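You operate a simulated robot arm through the tools that you are given. There is no shell and no other tool.

Carry out the task below with a simulated two-armed robot. There is one attempt and no reset: what you move stays moved.

JOB
Hold the dustpan, sweep the swarf into it and empty it into the grey tub.
Fine: put brush and pan back. Set down upright: blue hand brush. What is to be rubbed or washed off counts as gone when no trace of it is left.

Only the result counts: the job must be done as asked and must still hold three seconds after the hand-in. Knocking over, shifting, dropping, spilling or breaking anything else fails it.

ROBOT AND FRAMES
Two 7-joint arms with four-finger grippers on one trunk, on a base that drives. Base frame: it is fixed to the floor where the robot stands at the start and does not move with it; the origin is under the middle of the robot, x ahead of it, y to its left, z up; the surface under the hand at the start is at about z = 87. Lengths are in cm, angles in rad, forces in N, time in s.
The left shoulder is at the start at [4, 18.1, 115.4], the right one opposite. With the tool pointing down near the work surface each hand reaches from about 32 to 84 cm from the robot's upright axis, wherever it stands, measured 20 degrees to its own side. Places, roughly: grey tub (30x20x13 cm) [50, -100, 90]; swarf [60, -40, 90]. Payload 3.67 kg a hand.
Tool frame (each hand has its own): the origin (TCP) lies between the finger pads and is the grasp point; the fingertips stand 2.8 cm ahead of it; z points along the fingers, y is the line along which they close. Largest opening 11.2 cm; the body of the gripper starts 7.3 cm behind the TCP.
Orientation is told as [roll, pitch, yaw] about the base's x, y, z axes, in that order, counted from this pose: with the fingers straight down and closing along the base's y, the tool's x points along the base's -x, its y along +y and its z along -z.

CONTROLS
- The arms move only by the tool drive_tool. It takes "left_rows", "right_rows" or both (then of equal length, played together; a hand with none holds still); each is text: rows parted by semicolons, each of 7 numbers parted by spaces: the shift along the base's x, y, z in units of 150 mm (1.0 is 150 mm), then the turn, a rotation vector about the base's x, y, z in units of 45 degrees (1.0 is 45 degrees), then the gripper command, from -1 (shut) to 1 (fully open), values between in proportion. In form: tx ty tz rx ry rz claw; .... A call has 1 to 20 rows; each row is the pose to reach, as a shift and turn from the pose commanded when the call began. A call with a number of a shift or a turn outside -1 to 1 is refused whole. Each row takes 0.2 s and may step no farther than 5 cm and 0.15 rad from the row before; otherwise, or with a gripper value out of range, the whole call is refused. A pose out of reach is approached as far as the arm can. The call stops where the force on the tool passes 40 N (or 10 N more than at its start, if that is more) or the arm is blocked; 0.2 s more then pass. Each finger halts on what it meets, pressing with about 36 N; the grip force reading is that of the motor and also rises with nothing between the fingers. The clock runs only during rows and for 0.2 s after the last one: add rows that repeat a pose to give the fingers time. The reply holds the time, the measured pose of the TCP, the force on the tool along the base axes, the opening and the grip force, in the units named above and with some noise, with the torque about the TCP (base axes, N m) and any sound that the robot's microphone picked up.
- Cameras (640 x 400 px; columns grow to the right, rows downward): "scene" is now at [10.26, -4.35, 139.62]; the picture's right is [-0.47, -0.88, 0.00], its down [-0.40, 0.21, -0.89] and it looks along [0.79, -0.42, -0.45] (base axes); focal length 260 px, centre (320, 200). "left" rides on the left gripper at [6, 1.8, -10.4] in its tool frame; the picture's right is [-0.29, 0.96, 0.00], its down [-0.80, -0.24, -0.55] and it looks along [-0.53, -0.16, 0.83] (tool axes); focal length 234 px, centre (320, 200). "right" rides on the right gripper at [6, -1.8, -10.4] in its tool frame; the picture's right is [0.29, 0.96, 0.00], its down [-0.80, 0.24, -0.55] and it looks along [-0.53, 0.16, 0.83] (tool axes); focal length 234 px, centre (320, 200). There is no depth. A picture from a camera that has moved, and an enlarged one, comes with that camera's place and axes in the base frame and with its lens.
- snapshot(camera): a new picture of that camera. It takes no simulated time.
- slide_trunk(by): slides the trunk up (or, below 0, down) by that many cm; the arms and the scene camera ride with it, the base frame stays. It gives what a move gives, with no picture.
- roll_base(legs): drives the robot by 1 to 6 legs, each [ahead, left, turn to the left] in cm, cm and rad, along the robot's own axes; the way and the turn of a leg run together, so that a leg with both is an arc; at most 150 cm and 3.142 rad a leg. The arms and the cameras ride along, it lands a little off, and it stops where it bumps. It gives what a move gives.
- turn_head(pan, tilt): turns the head with the scene camera to pan (to the left, within 1.501 rad either way) and tilt (down, from -0.506 to 1.204), counted from straight ahead of the robot. It gives what a move gives.
- close_up(camera, box): a new picture of the part [left, top, right, bottom] of that camera's present view, enlarged. It takes no simulated time.
- sign_off(): hands the job in; it is judged then, once.

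Nothing tells you exact positions but the pictures and the camera data. Unless the task says otherwise, let go and move clear before handing in.

The tools are called as a command line: name --argument value ..., lists and objects as JSON in quotes. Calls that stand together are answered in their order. drive_tool: Moves the arms, as the interface text tells. Its arguments: {"type":"object","properties":{"left_rows":{"type":"string"},"right_rows":{"type":"string"}},"required":[]} The other tools are called the same way: slide_trunk (by) slides the trunk up or down; roll_base (legs) drives the base; turn_head (pan, tilt) turns the head that bears the scene camera; snapshot (camera) takes a picture; close_up (camera, box) takes an enlarged picture of a part of a camera's view; sign_off () hands the job in.

At the start:

```text
t: 0.0
left_ee_pos: [50.06, -8.65, 127.95]
left_tcp_rot: [-0.001, 0.0, 0.002]
left_ft_force: [0.0, -0.6, -0.3]
left_torque: [-0.03, 0.02, 0.02]
left_grip_width: 11.19
left_grasp_force: 0.0
right_ee_pos: [40.1, -59.32, 128.08]
right_tcp_rot: [0.0, -0.002, 0.0]
right_ft_force: [0.2, 0.2, -0.2]
right_torque: [0.02, -0.01, 0.03]
right_grip_width: 11.21
right_grasp_force: 0.1
trunk travel left (down, up): [-27.5, 23.9]
robot x, y, heading: [0.14, -0.2, -0.004]
head pan, tilt: [-0.496, 0.468]
```

scene: 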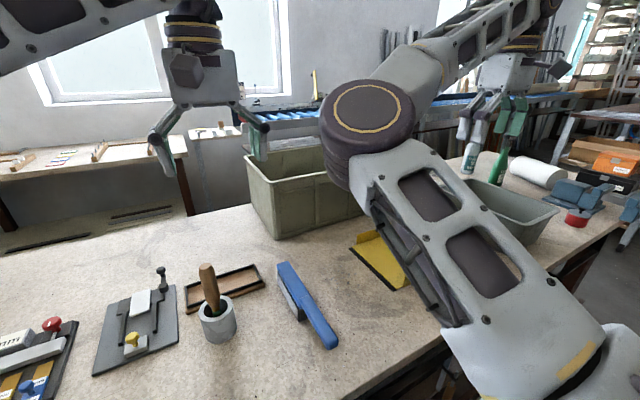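
right: 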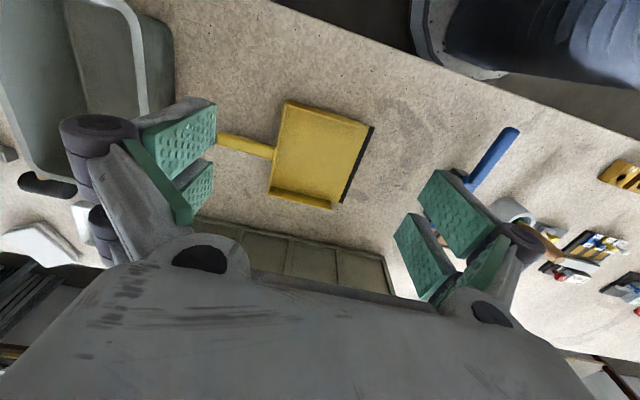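
left: 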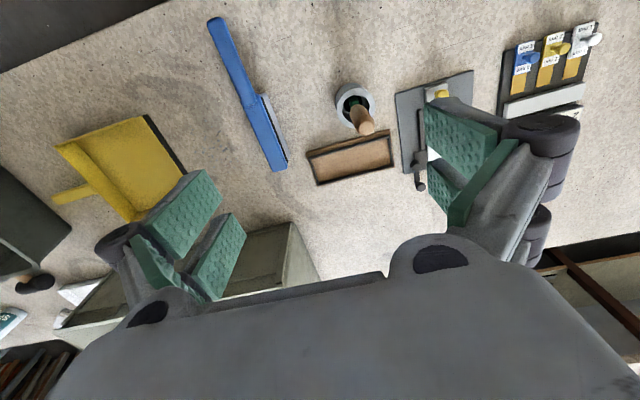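

I see a bench with a blue hand brush, a yellow dustpan to its right, a large grey-green crate behind them and a grey tub farther right. I'll take enlarged pictures first to find the swarf and fix positions.

close_up --camera "scene" --box '[200, 180, 440, 360]'

close_up --camera "right" --box '[160, 0, 560, 280]'

close_up --camera "left" --box '[0, 0, 400, 280]'

```text
2.22 times, centred on (320, 270) of scene
camera zoom: at [10.26, -4.35, 139.62], right [-0.47, -0.88, 0.0], down [-0.4, 0.21, -0.89], along [0.79, -0.42, -0.45], focal length 578 px, centre (320, 44)
```

zoom: 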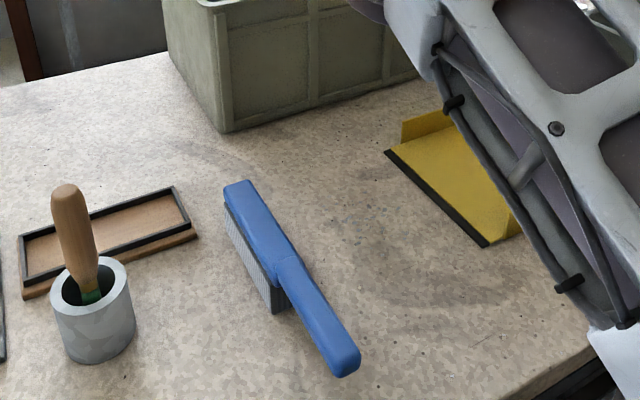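

```text
1.43 times, centred on (360, 140) of right
camera zoom: at [34.23, -61.1, 138.55], right [-0.29, 0.96, 0.0], down [0.8, 0.24, 0.55], along [0.53, 0.16, -0.83], focal length 334 px, centre (263, 286)
```

zoom: 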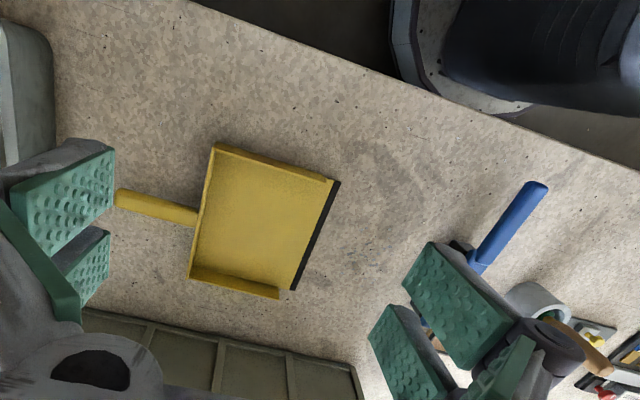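

```text
1.43 times, centred on (200, 140) of left
camera zoom: at [43.9, -6.74, 138.22], right [0.29, 0.96, 0.0], down [0.8, -0.24, 0.55], along [0.53, -0.16, -0.83], focal length 334 px, centre (491, 286)
```

zoom: 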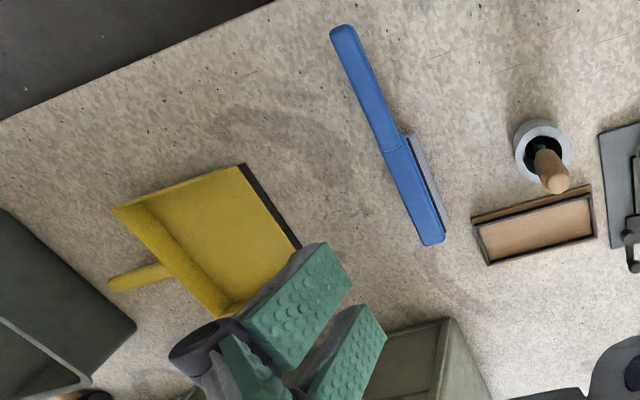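

The swarf should lie between brush and pan, around pixel (347,265) in the scene view. I'll zoom in there from several cameras.

close_up --camera "scene" --box '[310, 230, 390, 280]'

close_up --camera "scene" --box '[320, 260, 440, 335]'

close_up --camera "left" --box '[120, 40, 280, 140]'

close_up --camera "right" --box '[330, 60, 490, 160]'

close_up --camera "right" --box '[330, 140, 450, 215]'

```text
8.00 times, centred on (350, 255) of scene
camera zoom: at [10.26, -4.35, 139.62], right [-0.47, -0.88, 0.0], down [-0.4, 0.21, -0.89], along [0.79, -0.42, -0.45], focal length 2081 px, centre (80, -240)
```

zoom: 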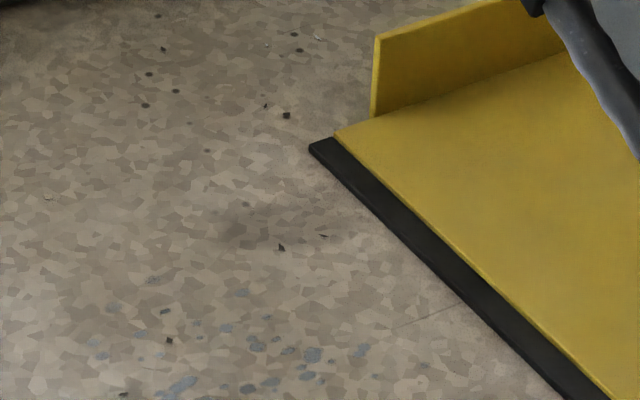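

```text
5.33 times, centred on (380, 298) of scene
camera zoom: at [10.26, -4.35, 139.62], right [-0.47, -0.88, 0.0], down [-0.4, 0.21, -0.89], along [0.79, -0.42, -0.45], focal length 1388 px, centre (0, -320)
```

zoom: 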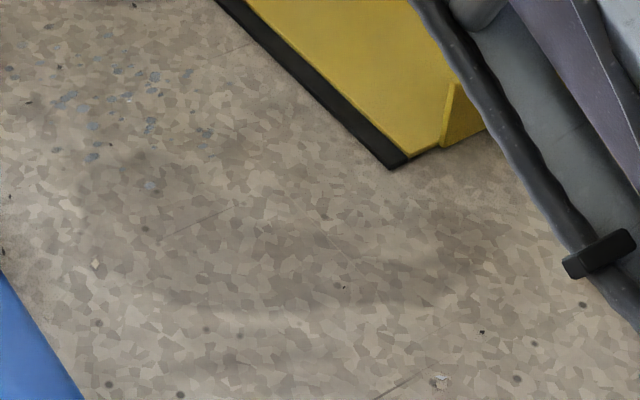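

```text
4.00 times, centred on (200, 90) of left
camera zoom: at [43.9, -6.74, 138.22], right [0.29, 0.96, 0.0], down [0.8, -0.24, 0.55], along [0.53, -0.16, -0.83], focal length 937 px, centre (800, 640)
```

zoom: 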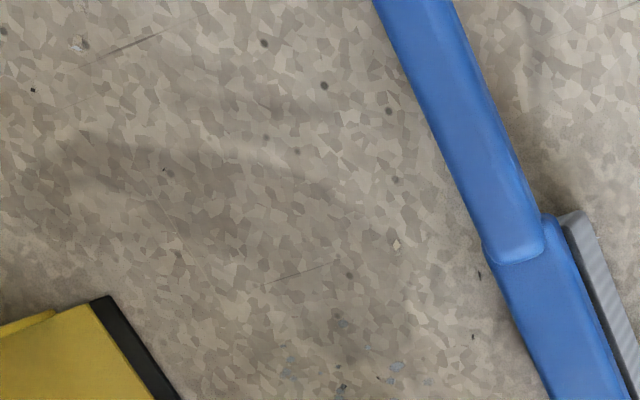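

```text
4.00 times, centred on (410, 110) of right
camera zoom: at [34.23, -61.1, 138.55], right [-0.29, 0.96, 0.0], down [0.8, 0.24, 0.55], along [0.53, 0.16, -0.83], focal length 937 px, centre (-40, 560)
```

zoom: 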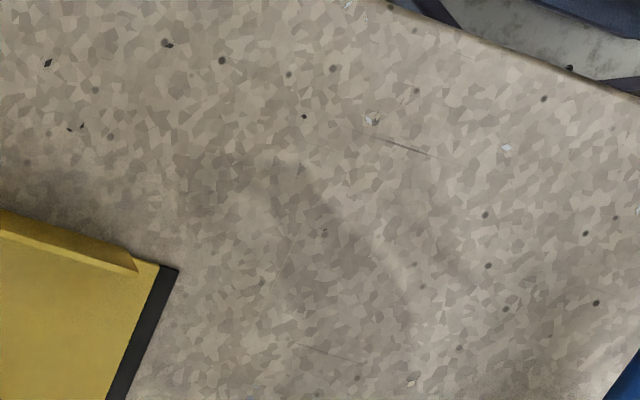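

```text
5.33 times, centred on (390, 178) of right
camera zoom: at [34.23, -61.1, 138.55], right [-0.29, 0.96, 0.0], down [0.8, 0.24, 0.55], along [0.53, 0.16, -0.83], focal length 1249 px, centre (-53, 320)
```

zoom: 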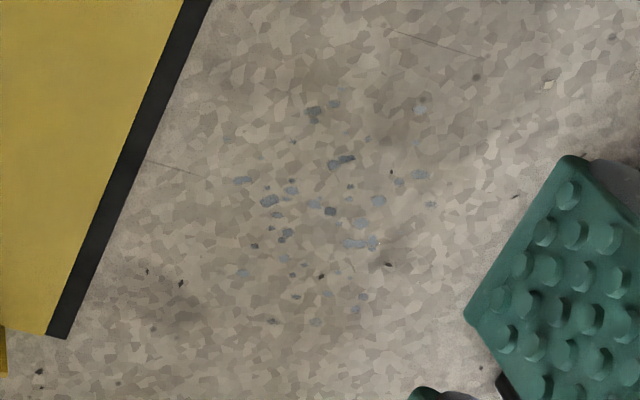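

The swarf is a patch of blue-grey flakes around [55.5, -36]. The pan lip runs from x 45 to 66 at y -45.5 with its handle toward -y, and the brush lies along x at y -22. I'll pan the head to see the tub and the surroundings.

turn_head --pan -1.1 --tilt 0.5

snapshot --camera "scene"

```text
t: 1.0
left_ee_pos: [50.04, -8.66, 127.93]
left_tcp_rot: [0.001, -0.001, 0.0]
left_ft_force: [0.6, 0.3, -0.1]
left_torque: [0.01, 0.0, 0.01]
left_grip_width: 11.21
left_grasp_force: 0.0
right_ee_pos: [40.08, -59.32, 128.07]
right_tcp_rot: [-0.001, 0.0, -0.001]
right_ft_force: [0.2, 0.7, 0.8]
right_torque: [0.01, 0.01, -0.03]
right_grip_width: 11.19
right_grasp_force: 0.1
trunk travel left (down, up): [-27.5, 23.9]
robot x, y, heading: [0.09, -0.16, 0.004]
head pan, tilt: [-1.1, 0.499]
```

```text
taken
camera scene: at [6.34, -8.1, 139.33], right [-0.89, -0.45, 0.0], down [-0.22, 0.43, -0.88], along [0.4, -0.78, -0.48], focal length 260 px, centre (320, 200)
```

scene: 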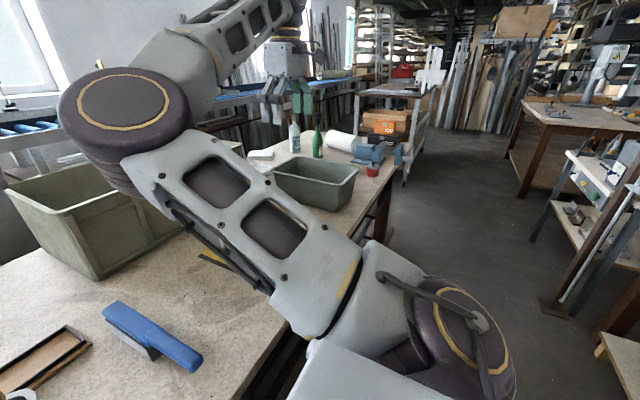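

The floor beside the table toward -y is clear, and the grey tub stands near the table's far end. I'll zoom in on the brush and the tub.

close_up --camera "scene" --box '[80, 280, 240, 380]'

close_up --camera "scene" --box '[240, 110, 420, 222]'

close_up --camera "left" --box '[190, 10, 310, 180]'

close_up --camera "right" --box '[200, 80, 400, 220]'

turn_head --pan -0.3 --tilt 0.9

snapshot --camera "scene"

```text
4.00 times, centred on (160, 330) of scene
camera zoom: at [6.34, -8.1, 139.33], right [-0.89, -0.45, 0.0], down [-0.22, 0.43, -0.88], along [0.4, -0.78, -0.48], focal length 1041 px, centre (960, -320)
```

zoom: 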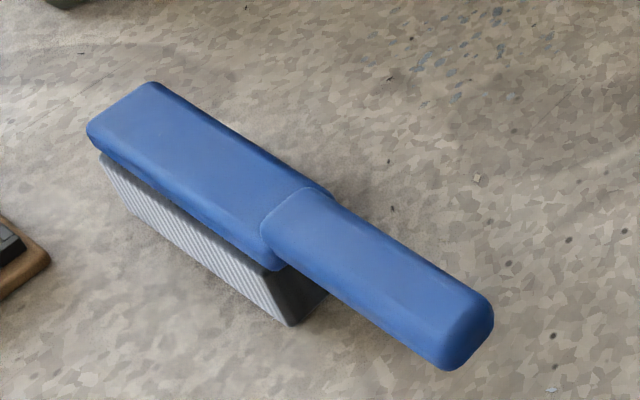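

```text
3.56 times, centred on (330, 166) of scene
camera zoom: at [6.34, -8.1, 139.33], right [-0.89, -0.45, 0.0], down [-0.22, 0.43, -0.88], along [0.4, -0.78, -0.48], focal length 925 px, centre (284, 321)
```

zoom: 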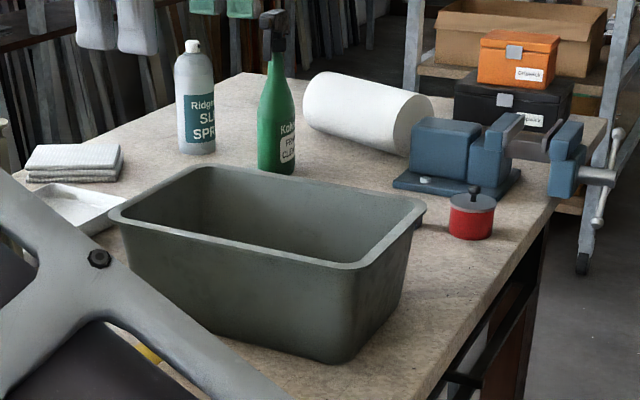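

```text
2.35 times, centred on (250, 95) of left
camera zoom: at [43.9, -6.75, 138.22], right [0.29, 0.96, 0.0], down [0.8, -0.24, 0.55], along [0.53, -0.16, -0.83], focal length 551 px, centre (485, 447)
```

zoom: 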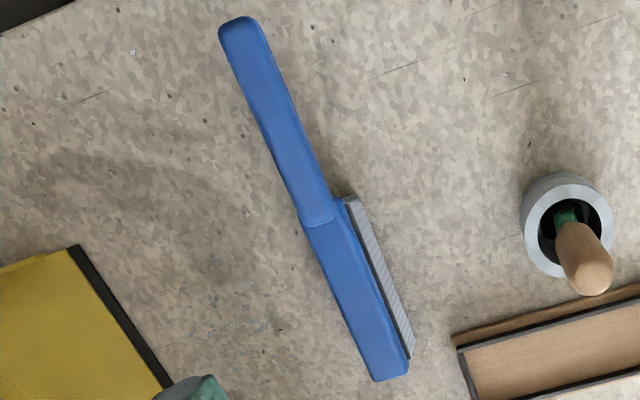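

```text
2.86 times, centred on (300, 150) of right
camera zoom: at [34.23, -61.1, 138.55], right [-0.29, 0.96, 0.0], down [0.8, 0.24, 0.55], along [0.53, 0.16, -0.83], focal length 669 px, centre (377, 343)
```

zoom: 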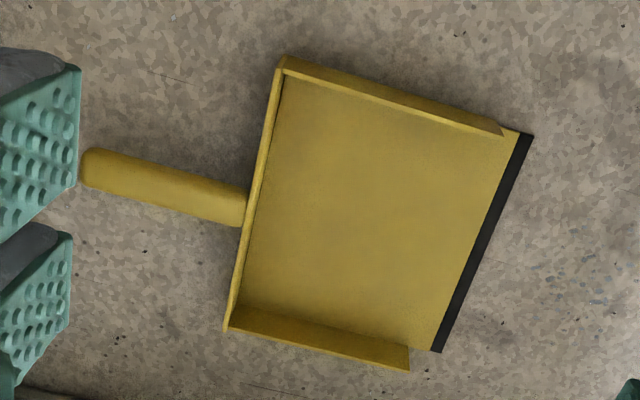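

```text
t: 2.1
left_ee_pos: [49.96, -8.65, 127.98]
left_tcp_rot: [0.001, 0.0, 0.001]
left_ft_force: [0.0, -0.6, 0.4]
left_torque: [-0.03, -0.02, 0.01]
left_grip_width: 11.18
left_grasp_force: 0.0
right_ee_pos: [40.13, -59.3, 127.97]
right_tcp_rot: [0.001, -0.001, 0.0]
right_ft_force: [-0.5, -0.2, -0.9]
right_torque: [-0.01, 0.0, -0.01]
right_grip_width: 11.2
right_grasp_force: 0.1
trunk travel left (down, up): [-27.5, 23.9]
robot x, y, heading: [-0.02, -0.01, 0.0]
head pan, tilt: [-0.3, 0.901]
```

```text
taken
camera scene: at [9.41, -2.24, 135.94], right [-0.3, -0.95, 0.0], down [-0.75, 0.23, -0.62], along [0.59, -0.18, -0.78], focal length 260 px, centre (320, 200)
```

scene: 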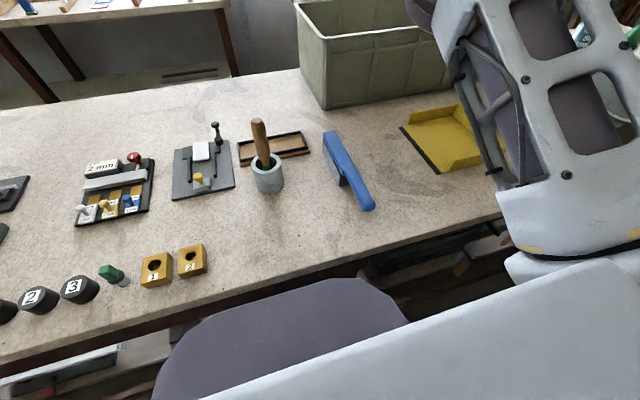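

The brush stands bristles down with its handle at y about -22, and the pan lies flat with a raised handle. I'll check the floor to the robot's right before driving that way.

turn_head --pan -1.45 --tilt 0.9

snapshot --camera "scene"

```text
t: 3.5
left_ee_pos: [50.09, -8.66, 127.93]
left_tcp_rot: [-0.001, -0.001, 0.001]
left_ft_force: [0.9, -1.0, -0.3]
left_torque: [0.0, -0.01, 0.01]
left_grip_width: 11.2
left_grasp_force: 0.1
right_ee_pos: [40.2, -59.28, 128.1]
right_tcp_rot: [0.001, 0.0, 0.0]
right_ft_force: [0.1, 0.6, 1.1]
right_torque: [0.04, 0.04, 0.02]
right_grip_width: 11.23
right_grasp_force: 0.1
trunk travel left (down, up): [-27.5, 23.9]
robot x, y, heading: [-0.13, 0.13, 0.0]
head pan, tilt: [-1.45, 0.901]
```

```text
taken
camera scene: at [3.11, -7.49, 135.94], right [-0.99, -0.12, 0.0], down [-0.09, 0.78, -0.62], along [0.07, -0.62, -0.78], focal length 260 px, centre (320, 200)
```

scene: 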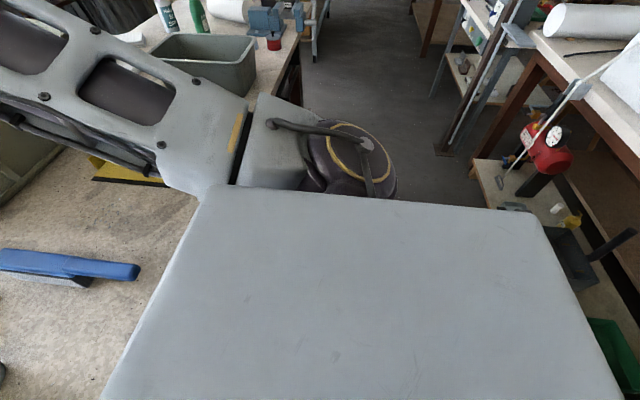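

The lane in front of the table looks clear. I'll drive sideways about 40 cm so the swarf, brush and pan are in front of both arms.

roll_base --legs '[[0, -40, 0]]'

turn_head --pan 0.0 --tilt 0.8

snapshot --camera "scene"

snapshot --camera "left"

snapshot --camera "right"

```text
t: 6.1
left_ee_pos: [49.93, -48.83, 128.03]
left_tcp_rot: [0.001, 0.0, 0.0]
left_ft_force: [-0.2, 0.7, 0.9]
left_torque: [0.0, -0.02, -0.03]
left_grip_width: 11.2
left_grasp_force: 0.0
right_ee_pos: [40.18, -99.42, 128.19]
right_tcp_rot: [-0.001, -0.001, 0.001]
right_ft_force: [0.0, 0.5, 0.2]
right_torque: [-0.03, 0.02, 0.0]
right_grip_width: 11.23
right_grasp_force: 0.0
trunk travel left (down, up): [-27.5, 23.9]
robot x, y, heading: [0.1, -39.83, 0.002]
head pan, tilt: [-1.45, 0.901]
```

```text
t: 7.6
left_ee_pos: [49.96, -48.74, 128.03]
left_tcp_rot: [0.0, 0.001, 0.002]
left_ft_force: [-0.3, 0.3, 0.2]
left_torque: [0.03, 0.03, -0.02]
left_grip_width: 11.22
left_grasp_force: 0.2
right_ee_pos: [40.08, -99.47, 128.19]
right_tcp_rot: [0.0, 0.0, 0.002]
right_ft_force: [-0.3, -0.3, -0.6]
right_torque: [0.0, -0.03, 0.0]
right_grip_width: 11.21
right_grasp_force: 0.0
trunk travel left (down, up): [-27.5, 23.9]
robot x, y, heading: [0.25, -39.99, 0.003]
head pan, tilt: [0.0, 0.799]
```

```text
taken
camera scene: at [10.27, -40.21, 136.73], right [0.0, -1.0, 0.0], down [-0.72, 0.0, -0.7], along [0.7, 0.0, -0.72], focal length 260 px, centre (320, 200)
```

scene: 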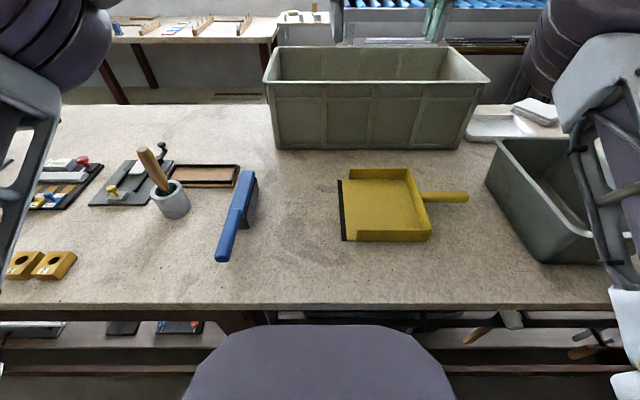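

```text
taken
camera left: at [43.92, -46.92, 138.23], right [0.29, 0.96, 0.0], down [0.8, -0.24, 0.55], along [0.53, -0.16, -0.83], focal length 234 px, centre (320, 200)
```

left: 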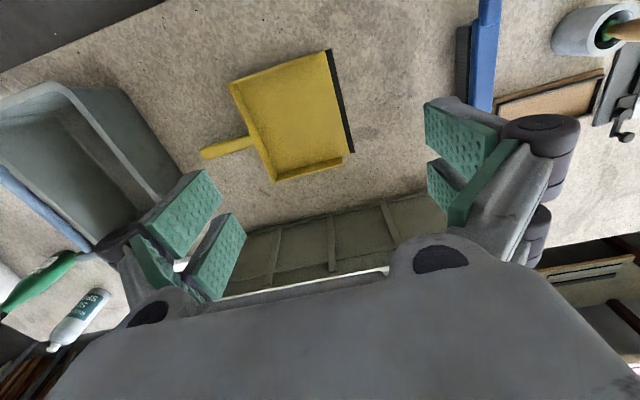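

```text
taken
camera right: at [34.28, -101.28, 138.57], right [-0.29, 0.96, 0.0], down [0.8, 0.24, 0.55], along [0.53, 0.16, -0.83], focal length 234 px, centre (320, 200)
```

right: 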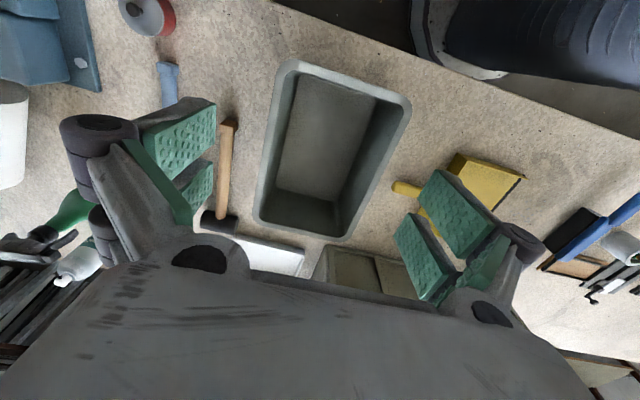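

Now both tools are well in view. I'll take enlargements to measure the brush, pan, swarf and tub.

close_up --camera "scene" --box '[190, 150, 350, 270]'

close_up --camera "scene" --box '[320, 150, 480, 260]'

close_up --camera "scene" --box '[255, 190, 345, 260]'

close_up --camera "left" --box '[190, 30, 430, 200]'

close_up --camera "left" --box '[330, 40, 450, 140]'

close_up --camera "right" --box '[380, 130, 560, 260]'

```text
3.33 times, centred on (270, 210) of scene
camera zoom: at [10.27, -40.21, 136.73], right [0.0, -1.0, 0.0], down [-0.72, 0.0, -0.7], along [0.7, 0.0, -0.72], focal length 867 px, centre (487, 167)
```

zoom: 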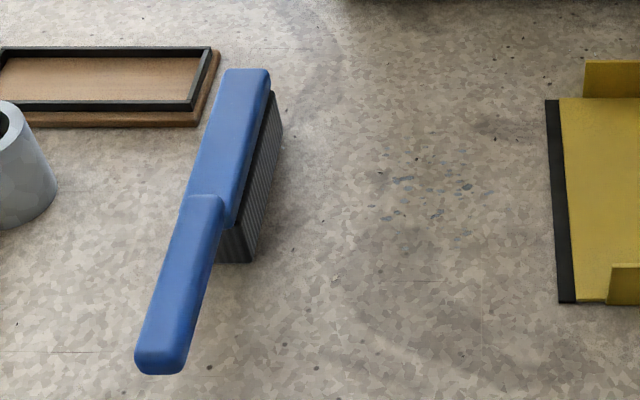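

```text
3.64 times, centred on (400, 205) of scene
camera zoom: at [10.27, -40.21, 136.73], right [0.0, -1.0, 0.0], down [-0.72, 0.0, -0.7], along [0.7, 0.0, -0.72], focal length 946 px, centre (29, 182)
```

zoom: 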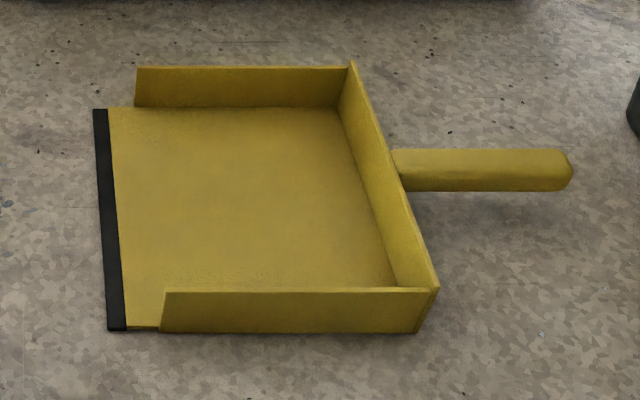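

```text
5.71 times, centred on (300, 225) of scene
camera zoom: at [10.27, -40.21, 136.73], right [0.0, -1.0, 0.0], down [-0.72, 0.0, -0.7], along [0.7, 0.0, -0.72], focal length 1487 px, centre (434, 57)
```

zoom: 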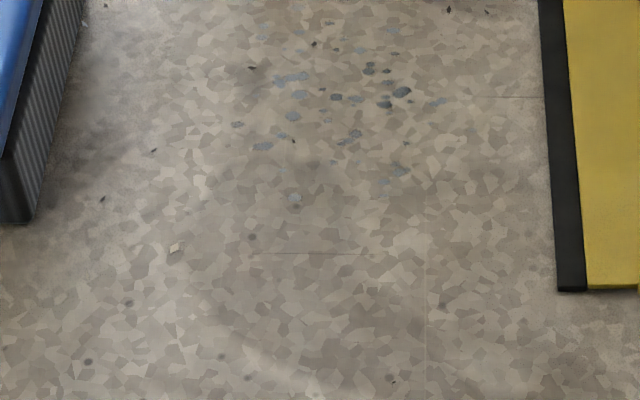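

```text
2.35 times, centred on (310, 115) of left
camera zoom: at [43.92, -46.92, 138.23], right [0.29, 0.96, 0.0], down [0.8, -0.24, 0.55], along [0.53, -0.16, -0.83], focal length 551 px, centre (344, 400)
```

zoom: 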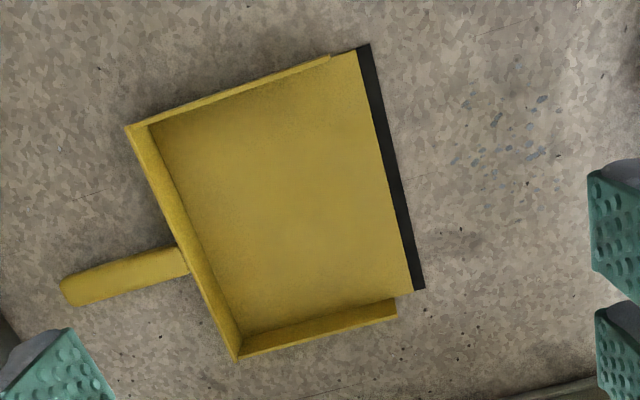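

```text
4.00 times, centred on (390, 90) of left
camera zoom: at [43.92, -46.92, 138.23], right [0.29, 0.96, 0.0], down [0.8, -0.24, 0.55], along [0.53, -0.16, -0.83], focal length 937 px, centre (40, 640)
```

zoom: 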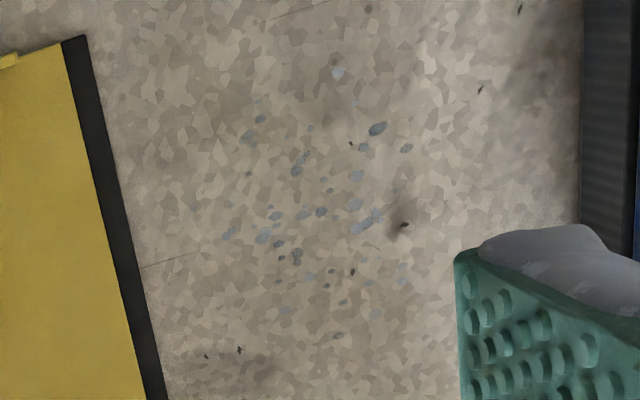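

```text
3.08 times, centred on (470, 195) of right
camera zoom: at [34.28, -101.28, 138.57], right [-0.29, 0.96, 0.0], down [0.8, 0.24, 0.55], along [0.53, 0.16, -0.83], focal length 720 px, centre (-142, 215)
```

zoom: 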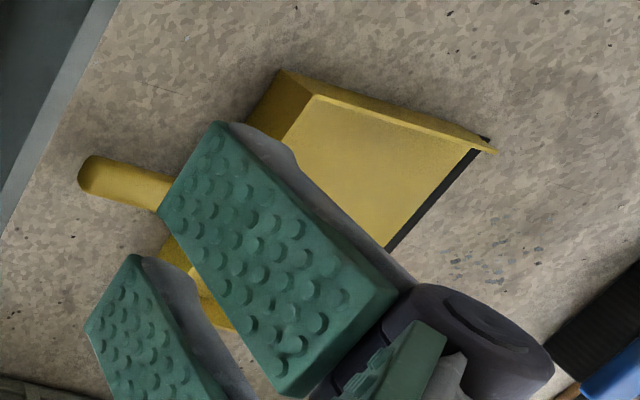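

Measured so far: the pan lip is at y ≈ -45.3 (x 45.5–66.6), its handle at x ≈ 56, y -65…-77, z ≈ 90.5. The brush handle lies at y ≈ -21.5, x 37–49, z ≈ 92. The swarf covers x 50–61, y -41…-31.5, and the tub is centred near [53, -95]. I'll shift another 15 cm toward -y so one stance serves sweeping and emptying.

roll_base --legs '[[0, -14, 0]]'

snapshot --camera "scene"

```text
t: 9.0
left_ee_pos: [50.03, -62.45, 127.91]
left_tcp_rot: [-0.001, -0.001, 0.002]
left_ft_force: [-0.2, 0.3, -0.3]
left_torque: [-0.04, 0.04, 0.0]
left_grip_width: 11.2
left_grasp_force: 0.0
right_ee_pos: [40.34, -113.18, 128.2]
right_tcp_rot: [-0.002, 0.0, 0.004]
right_ft_force: [0.5, 0.4, 0.1]
right_torque: [-0.02, 0.0, -0.02]
right_grip_width: 11.17
right_grasp_force: 0.0
trunk travel left (down, up): [-27.5, 23.9]
robot x, y, heading: [0.16, -53.95, 0.001]
head pan, tilt: [0.0, 0.799]
```

```text
taken
camera scene: at [10.28, -53.96, 136.73], right [0.0, -1.0, 0.0], down [-0.72, 0.0, -0.7], along [0.7, 0.0, -0.72], focal length 260 px, centre (320, 200)
```

scene: 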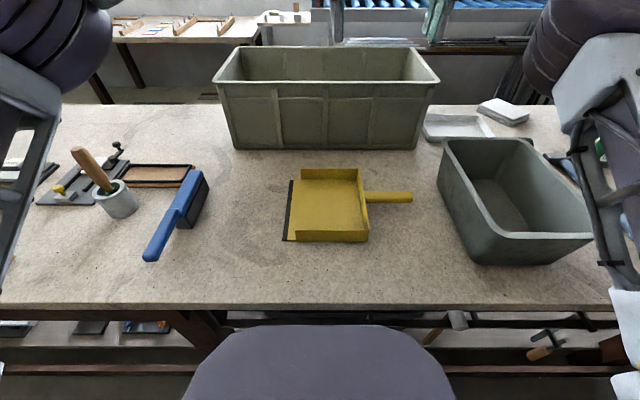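

I'll move both hands together in the +y direction: left toward the brush handle, right toward the pan handle while turning its wrist.

drive_tool --left_rows "0 0.2 0 0 0 0 1; 0 0.4 0 0 0 0 1; 0 0.6 0 0 0 0 1; 0 0.8 0 0 0 0 1; 0 1.0 0 0 0 0 1" --right_rows "0.1 0.2 0 0 0 -0.18 1; 0.2 0.4 0 0 0 -0.36 1; 0.3 0.6 0 0 0 -0.54 1; 0.4 0.8 0 0 0 -0.72 1; 0.5 1.0 0 0 0 -0.9 1"

```text
t: 10.2
left_ee_pos: [50.02, -47.61, 128.06]
left_tcp_rot: [0.002, 0.001, 0.003]
left_ft_force: [-0.2, -0.2, -1.1]
left_torque: [-0.01, -0.03, 0.0]
left_grip_width: 11.2
left_grasp_force: 0.0
right_ee_pos: [46.83, -101.83, 126.78]
right_tcp_rot: [-0.002, -0.001, -0.705]
right_ft_force: [0.2, 0.1, 0.7]
right_torque: [-0.01, 0.03, -0.01]
right_grip_width: 11.19
right_grasp_force: 0.0
right hand out of reach, approached as far as the arm can: row 4, 5
trunk travel left (down, up): [-27.5, 23.9]
robot x, y, heading: [-0.01, -54.09, 0.004]
head pan, tilt: [0.0, 0.799]
```

The right hand stopped a little short, possibly because of the wrist turn at that height. I'll keep that yaw and continue at a lower height to see whether it recovers.

drive_tool --left_rows "0 0.2 0 0 0 0 1; 0 0.4 0 0 0 0 1; 0 0.6 0 0 0 0 1; 0 0.8 0 0 0 0 1; 0 1.0 0 0 0 0 1" --right_rows "0.05 0.2 -0.1 0 0 0.1 1; 0.1 0.4 -0.2 0 0 0.15 1; 0.1 0.6 -0.3 0 0 0.15 1; 0.1 0.8 -0.4 0 0 0.15 1; 0.1 1.0 -0.5 0 0 0.15 1"

snapshot --camera "scene"

```text
t: 11.4
left_ee_pos: [50.44, -32.32, 127.52]
left_tcp_rot: [0.001, 0.005, 0.005]
left_ft_force: [1.3, -0.2, -0.4]
left_torque: [0.0, 0.08, 0.02]
left_grip_width: 11.18
left_grasp_force: 0.1
right_ee_pos: [56.18, -98.42, 121.25]
right_tcp_rot: [-0.006, -0.004, -0.586]
right_ft_force: [-0.4, -0.2, 0.1]
right_torque: [0.02, 0.02, -0.06]
right_grip_width: 11.15
right_grasp_force: 0.0
right hand out of reach, approached as far as the arm can: row 1, 2, 3, 4, 5
trunk travel left (down, up): [-27.5, 23.9]
robot x, y, heading: [-0.09, -54.14, -0.0]
head pan, tilt: [0.0, 0.799]
```

```text
taken
camera scene: at [10.62, -53.9, 136.7], right [0.0, -1.0, 0.0], down [-0.72, 0.0, -0.69], along [0.69, 0.0, -0.72], focal length 260 px, centre (320, 200)
```

scene: 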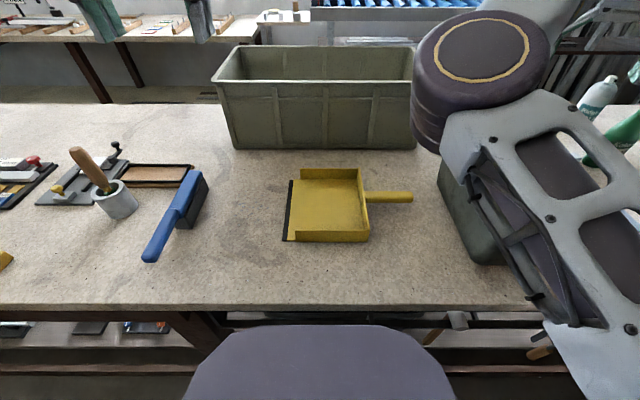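

The right arm is stuck well short of its command, so the wrist yaw in this direction seems to run it into a limit. I'll turn the yaw back toward zero and watch how the position recovers.

drive_tool --right_rows "0 0 0 0 0 0.18 1; 0 0 0 0 0 0.36 1; 0 0 0 0 0 0.54 1; 0 0 0 0 0 0.72 1; 0 0 0 0 0 0.72 1; 0 0 0 0 0 0.72 1"

snapshot --camera "scene"

```text
t: 12.8
left_ee_pos: [50.01, -32.5, 127.78]
left_tcp_rot: [-0.001, -0.001, 0.002]
left_ft_force: [-0.1, 1.1, 0.4]
left_torque: [0.01, -0.05, 0.0]
left_grip_width: 11.2
left_grasp_force: 0.0
right_ee_pos: [55.87, -98.74, 121.35]
right_tcp_rot: [-0.001, -0.001, -0.02]
right_ft_force: [-0.4, 0.5, 0.9]
right_torque: [0.0, -0.03, -0.01]
right_grip_width: 11.21
right_grasp_force: 0.0
trunk travel left (down, up): [-27.5, 23.9]
robot x, y, heading: [-0.13, -53.59, -0.002]
head pan, tilt: [0.0, 0.799]
```

```text
taken
camera scene: at [10.26, -54.05, 136.74], right [0.0, -1.0, 0.0], down [-0.72, 0.0, -0.7], along [0.7, 0.0, -0.72], focal length 260 px, centre (320, 200)
```

scene: 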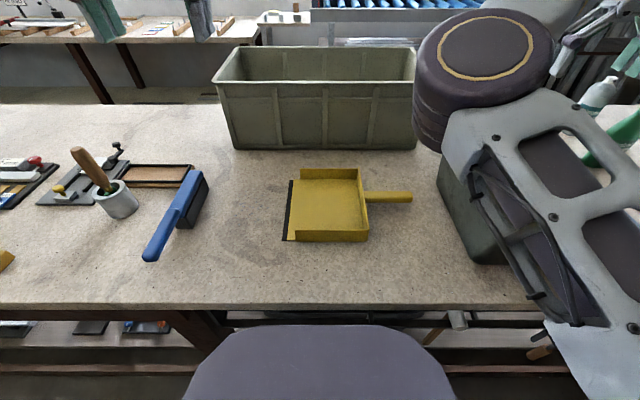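

The yaw recovered without trouble and the command was reset to where the hand really is. Now I'll move inward with yaw 0, in small steps.

drive_tool --right_rows "0 0.15 0 0 0 0 1; 0 0.3 0 0 0 0 1; 0 0.45 0 0 0 0 1; 0 0.6 0 0 0 0 1; 0 0.8 0 0 0 0 1; 0 1.0 0 0 0 0 1"

snapshot --camera "scene"

```text
t: 14.2
left_ee_pos: [50.02, -32.47, 127.83]
left_tcp_rot: [0.0, 0.001, 0.004]
left_ft_force: [-0.1, -0.7, -0.1]
left_torque: [0.04, -0.02, 0.0]
left_grip_width: 11.21
left_grasp_force: 0.0
right_ee_pos: [59.8, -95.05, 123.07]
right_tcp_rot: [0.0, 0.001, -0.022]
right_ft_force: [0.0, -0.5, 1.0]
right_torque: [0.03, 0.02, -0.01]
right_grip_width: 11.24
right_grasp_force: 0.1
right hand out of reach, approached as far as the arm can: row 1, 2, 3, 4, 5, 6
trunk travel left (down, up): [-27.5, 23.9]
robot x, y, heading: [-0.16, -53.97, 0.001]
head pan, tilt: [0.0, 0.799]
```

```text
taken
camera scene: at [10.28, -54.11, 136.73], right [0.0, -1.0, 0.0], down [-0.72, 0.0, -0.7], along [0.7, 0.0, -0.72], focal length 260 px, centre (320, 200)
```

scene: 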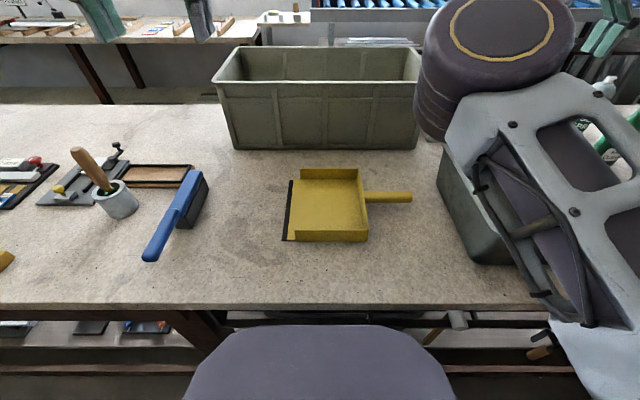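

The arm is caught in an awkward elbow position. I'll pull the hand back toward the robot and then try going inward from there.

drive_tool --right_rows "-0.2 0 0 0 0 0 1; -0.4 0 0 0 0 0 1; -0.6 0 0 0 0 0 1; -0.8 0 0 0 0 0 1; -1 0 0 0 0 0 1"

drive_tool --right_rows "-0.1 0.2 0 0 0 0 1; -0.2 0.4 0 0 0 0 1; -0.2 0.6 0 0 0 0 1; -0.2 0.8 0 0 0 0 1; -0.2 1 0 0 0 0 1"

snapshot --camera "scene"

```text
t: 15.4
left_ee_pos: [50.12, -32.56, 127.85]
left_tcp_rot: [-0.002, -0.001, 0.003]
left_ft_force: [1.0, -1.2, -0.7]
left_torque: [0.03, 0.01, -0.01]
left_grip_width: 11.24
left_grasp_force: 0.0
right_ee_pos: [47.54, -102.42, 124.67]
right_tcp_rot: [-0.001, 0.003, -0.018]
right_ft_force: [0.8, 0.4, -0.2]
right_torque: [0.03, 0.0, -0.02]
right_grip_width: 11.18
right_grasp_force: 0.0
right hand out of reach, approached as far as the arm can: row 1, 2, 3, 4, 5
trunk travel left (down, up): [-27.5, 23.9]
robot x, y, heading: [0.01, -54.12, 0.004]
head pan, tilt: [0.0, 0.799]
```

```text
t: 16.6
left_ee_pos: [49.98, -32.47, 127.89]
left_tcp_rot: [0.0, 0.0, 0.004]
left_ft_force: [1.0, -0.1, -0.6]
left_torque: [0.04, -0.01, -0.01]
left_grip_width: 11.2
left_grasp_force: 0.1
right_ee_pos: [46.86, -102.19, 125.1]
right_tcp_rot: [0.0, 0.0, -0.019]
right_ft_force: [0.7, -0.3, 0.5]
right_torque: [0.0, 0.02, 0.03]
right_grip_width: 11.17
right_grasp_force: 0.1
right hand out of reach, approached as far as the arm can: row 1, 2, 3, 4, 5
trunk travel left (down, up): [-27.5, 23.9]
robot x, y, heading: [0.01, -54.18, 0.004]
head pan, tilt: [0.0, 0.799]
```

```text
taken
camera scene: at [10.27, -54.06, 136.73], right [0.0, -1.0, 0.0], down [-0.72, 0.0, -0.7], along [0.7, 0.0, -0.72], focal length 260 px, centre (320, 200)
```

scene: 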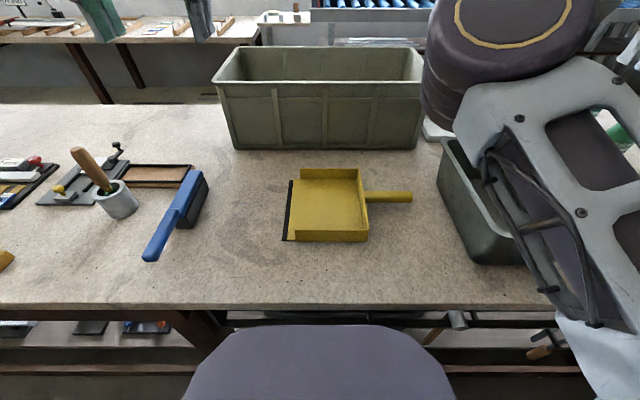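

The boundary looks like an elbow-in posture held at this height. Lowering the hand should let the elbow ride up, so I'll go down to about z 110 (still above the tub rim) and try inward again.

drive_tool --right_rows "0 0 -0.2 0 0 0 1; 0 0 -0.4 0 0 0 1; 0 0 -0.6 0 0 0 1; 0 0 -0.8 0 0 0 1; 0 0 -1 0 0 0 1"

drive_tool --right_rows "0 0.2 0 0 0 0 1; 0 0.4 0 0 0 0 1; 0 0.6 0 0 0 0 1; 0 0.8 0 0 0 0 1; 0 1 0 0 0 0 1"

snapshot --camera "scene"

```text
t: 17.8
left_ee_pos: [50.11, -32.53, 127.78]
left_tcp_rot: [0.0, 0.002, 0.004]
left_ft_force: [0.4, 0.1, -0.7]
left_torque: [0.04, 0.02, 0.01]
left_grip_width: 11.18
left_grasp_force: 0.1
right_ee_pos: [46.74, -103.37, 109.7]
right_tcp_rot: [-0.003, -0.001, -0.019]
right_ft_force: [-0.7, -0.4, -0.5]
right_torque: [0.02, 0.0, -0.01]
right_grip_width: 11.19
right_grasp_force: 0.0
right hand out of reach, approached as far as the arm can: row 1, 2, 3, 4, 5
trunk travel left (down, up): [-27.5, 23.9]
robot x, y, heading: [-0.17, -53.97, 0.0]
head pan, tilt: [0.0, 0.799]
```

```text
t: 19.0
left_ee_pos: [50.15, -32.51, 127.81]
left_tcp_rot: [-0.002, 0.001, 0.004]
left_ft_force: [0.3, -0.5, 0.2]
left_torque: [0.01, 0.0, -0.01]
left_grip_width: 11.19
left_grasp_force: 0.1
right_ee_pos: [51.39, -101.94, 110.12]
right_tcp_rot: [-0.002, 0.0, -0.023]
right_ft_force: [0.6, 0.0, 0.6]
right_torque: [0.02, -0.01, 0.02]
right_grip_width: 11.18
right_grasp_force: 0.1
right hand out of reach, approached as far as the arm can: row 1, 2, 3, 4, 5
trunk travel left (down, up): [-27.5, 23.9]
robot x, y, heading: [0.26, -54.28, -0.003]
head pan, tilt: [0.0, 0.799]
```

```text
taken
camera scene: at [10.36, -54.02, 136.73], right [0.0, -1.0, 0.0], down [-0.72, 0.0, -0.7], along [0.7, 0.0, -0.72], focal length 260 px, centre (320, 200)
```

scene: 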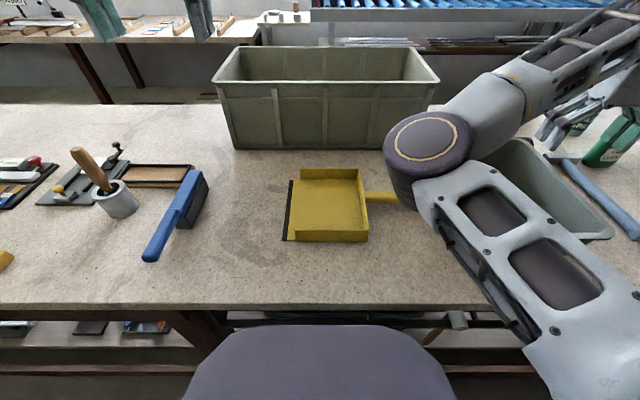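

Lowering made the elbow sink further, so this posture has the forearm swung outward. I'll lift the right hand high, bring it inward over the top so the elbow can come round, then lower it again.

drive_tool --right_rows "0 0 0.25 0 0 0 1; 0 0 0.5 0 0 0 1; 0 0 0.75 0 0 0 1; 0 0 1 0 0 0 1"

drive_tool --right_rows "0 0 0.25 0 0 0 1; 0 0 0.5 0 0 0 1; 0 0 0.75 0 0 0 1; 0 0 1 0 0 0 1"

drive_tool --right_rows "-0.1 0.25 0.1 0 0 0 1; -0.1 0.5 0.1 0 0 0 1; -0.1 0.75 0.1 0 0 0 1; -0.1 1 0.1 0 0 0 1"

snapshot --camera "scene"

```text
t: 20.0
left_ee_pos: [49.99, -32.38, 127.89]
left_tcp_rot: [-0.001, -0.003, 0.004]
left_ft_force: [0.0, 0.0, -0.1]
left_torque: [-0.01, -0.01, 0.01]
left_grip_width: 11.22
left_grasp_force: 0.0
right_ee_pos: [50.96, -101.71, 125.23]
right_tcp_rot: [-0.003, 0.0, -0.02]
right_ft_force: [-0.1, 0.2, -0.4]
right_torque: [-0.04, 0.02, 0.01]
right_grip_width: 11.23
right_grasp_force: 0.0
trunk travel left (down, up): [-27.5, 23.9]
robot x, y, heading: [0.02, -54.4, -0.004]
head pan, tilt: [0.0, 0.799]
```

```text
t: 21.0
left_ee_pos: [49.74, -32.43, 127.88]
left_tcp_rot: [0.0, -0.001, 0.003]
left_ft_force: [-0.5, 0.3, -0.3]
left_torque: [0.03, 0.0, -0.01]
left_grip_width: 11.19
left_grasp_force: 0.0
right_ee_pos: [50.9, -101.51, 140.25]
right_tcp_rot: [-0.002, -0.001, -0.02]
right_ft_force: [-0.2, 0.5, 0.7]
right_torque: [-0.03, -0.02, -0.01]
right_grip_width: 11.19
right_grasp_force: 0.0
trunk travel left (down, up): [-27.5, 23.9]
robot x, y, heading: [0.05, -54.37, 0.004]
head pan, tilt: [0.0, 0.799]
```

```text
t: 22.2
left_ee_pos: [50.11, -32.45, 127.76]
left_tcp_rot: [-0.002, -0.001, 0.005]
left_ft_force: [0.3, 0.4, -0.1]
left_torque: [-0.04, 0.0, 0.0]
left_grip_width: 11.21
left_grasp_force: 0.1
right_ee_pos: [49.45, -89.47, 140.59]
right_tcp_rot: [0.056, 0.009, -0.056]
right_ft_force: [-0.4, 0.2, -1.4]
right_torque: [-0.03, 0.01, 0.0]
right_grip_width: 11.2
right_grasp_force: 0.1
trunk travel left (down, up): [-27.5, 23.9]
robot x, y, heading: [0.06, -54.1, 0.002]
head pan, tilt: [0.0, 0.799]
stopped in row 4 (right hand): the arm was blocked; the commanded pose is now the measured one
```

```text
taken
camera scene: at [10.33, -53.99, 136.73], right [0.0, -1.0, 0.0], down [-0.72, 0.0, -0.7], along [0.7, 0.0, -0.72], focal length 260 px, centre (320, 200)
```

scene: 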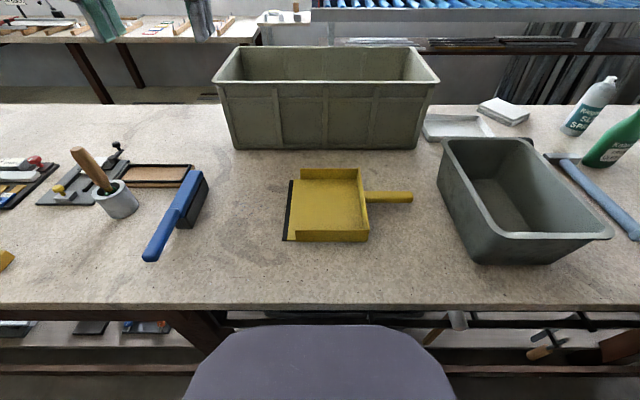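

The right arm came out of the scene view, so its elbow has swung to another posture, and then something blocked it. I'll look up to see where the arm is now.

turn_head --pan -0.7 --tilt 0.1

snapshot --camera "scene"

snapshot --camera "right"

snapshot --camera "left"

```text
t: 23.2
left_ee_pos: [50.16, -32.53, 127.76]
left_tcp_rot: [-0.003, 0.0, 0.004]
left_ft_force: [-1.0, 0.4, 0.0]
left_torque: [-0.02, -0.03, 0.02]
left_grip_width: 11.21
left_grasp_force: 0.1
right_ee_pos: [49.37, -89.51, 140.56]
right_tcp_rot: [0.056, 0.009, -0.057]
right_ft_force: [0.1, -0.6, -0.2]
right_torque: [0.04, -0.02, -0.04]
right_grip_width: 11.21
right_grasp_force: 0.1
trunk travel left (down, up): [-27.5, 23.9]
robot x, y, heading: [0.14, -54.08, 0.003]
head pan, tilt: [-0.7, 0.099]
```

```text
taken
camera scene: at [9.29, -59.98, 143.03], right [-0.64, -0.77, 0.0], down [-0.08, 0.06, -0.99], along [0.76, -0.64, -0.1], focal length 260 px, centre (320, 200)
```

scene: 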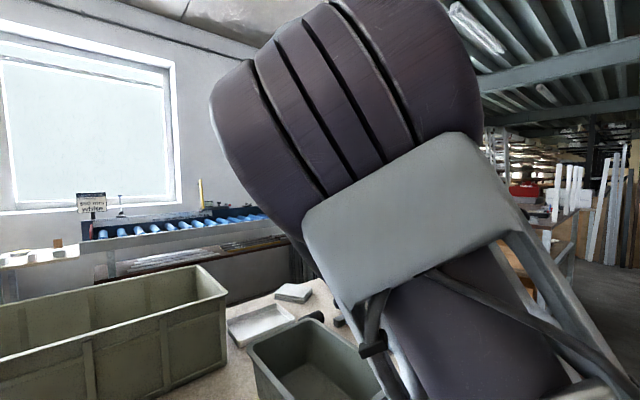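

```text
taken
camera right: at [43.56, -91.56, 150.9], right [-0.23, 0.97, 0.06], down [0.81, 0.16, 0.56], along [0.53, 0.18, -0.83], focal length 234 px, centre (320, 200)
```

right: 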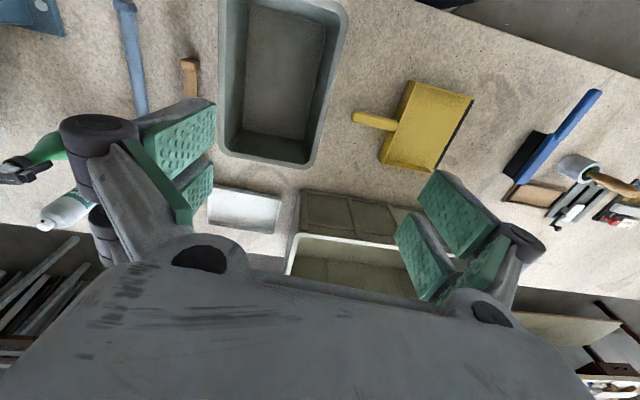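

```text
taken
camera left: at [43.99, -30.64, 138.13], right [0.28, 0.96, 0.0], down [0.8, -0.24, 0.55], along [0.53, -0.16, -0.83], focal length 234 px, centre (320, 200)
```

left: 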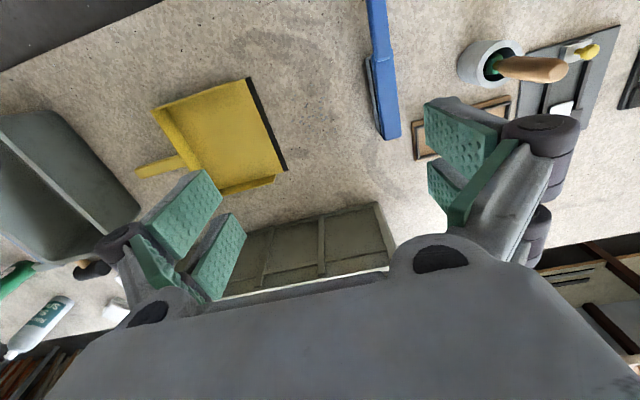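

The elbow is now up in front of the head, which is a better posture. I'll move the hand forward and down from here to get the elbow away from the head.

drive_tool --right_rows "0.15 0 -0.2 0 0 0 1; 0.3 0 -0.4 0 0 0 1; 0.45 0 -0.6 0 0 0 1; 0.6 0 -0.8 0 0 0 1; 0.6 0.1 -1.0 0 0 0 1"

turn_head --pan -0.4 --tilt 0.5

snapshot --camera "scene"

```text
t: 24.6
left_ee_pos: [50.14, -32.53, 127.89]
left_tcp_rot: [-0.002, 0.002, 0.003]
left_ft_force: [-0.8, -0.2, -0.3]
left_torque: [0.01, -0.03, -0.02]
left_grip_width: 11.21
left_grasp_force: 0.1
right_ee_pos: [58.84, -90.62, 117.86]
right_tcp_rot: [0.078, 0.15, -0.099]
right_ft_force: [0.4, 1.2, -0.2]
right_torque: [-0.01, -0.03, 0.02]
right_grip_width: 11.23
right_grasp_force: 0.1
trunk travel left (down, up): [-27.5, 23.9]
robot x, y, heading: [-0.08, -53.92, -0.0]
head pan, tilt: [-0.7, 0.099]
stopped in row 5 (right hand): the arm was blocked; the commanded pose is now the measured one
```

```text
t: 25.5
left_ee_pos: [50.09, -32.49, 127.74]
left_tcp_rot: [-0.002, 0.001, 0.003]
left_ft_force: [0.2, -0.1, 0.4]
left_torque: [0.01, 0.03, 0.01]
left_grip_width: 11.2
left_grasp_force: 0.1
right_ee_pos: [58.98, -90.68, 117.84]
right_tcp_rot: [0.079, 0.146, -0.098]
right_ft_force: [-0.5, -0.5, 0.4]
right_torque: [0.03, 0.01, 0.0]
right_grip_width: 11.2
right_grasp_force: 0.1
trunk travel left (down, up): [-27.5, 23.9]
robot x, y, heading: [0.2, -54.18, 0.001]
head pan, tilt: [-0.4, 0.499]
```

```text
taken
camera scene: at [10.66, -57.6, 139.33], right [-0.39, -0.92, 0.0], down [-0.44, 0.19, -0.88], along [0.81, -0.34, -0.48], focal length 260 px, centre (320, 200)
```

scene: 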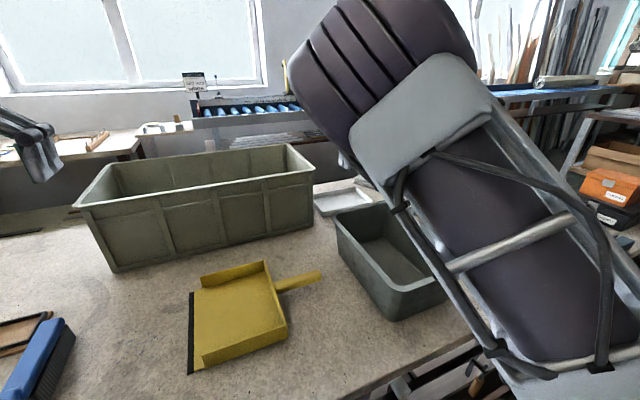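

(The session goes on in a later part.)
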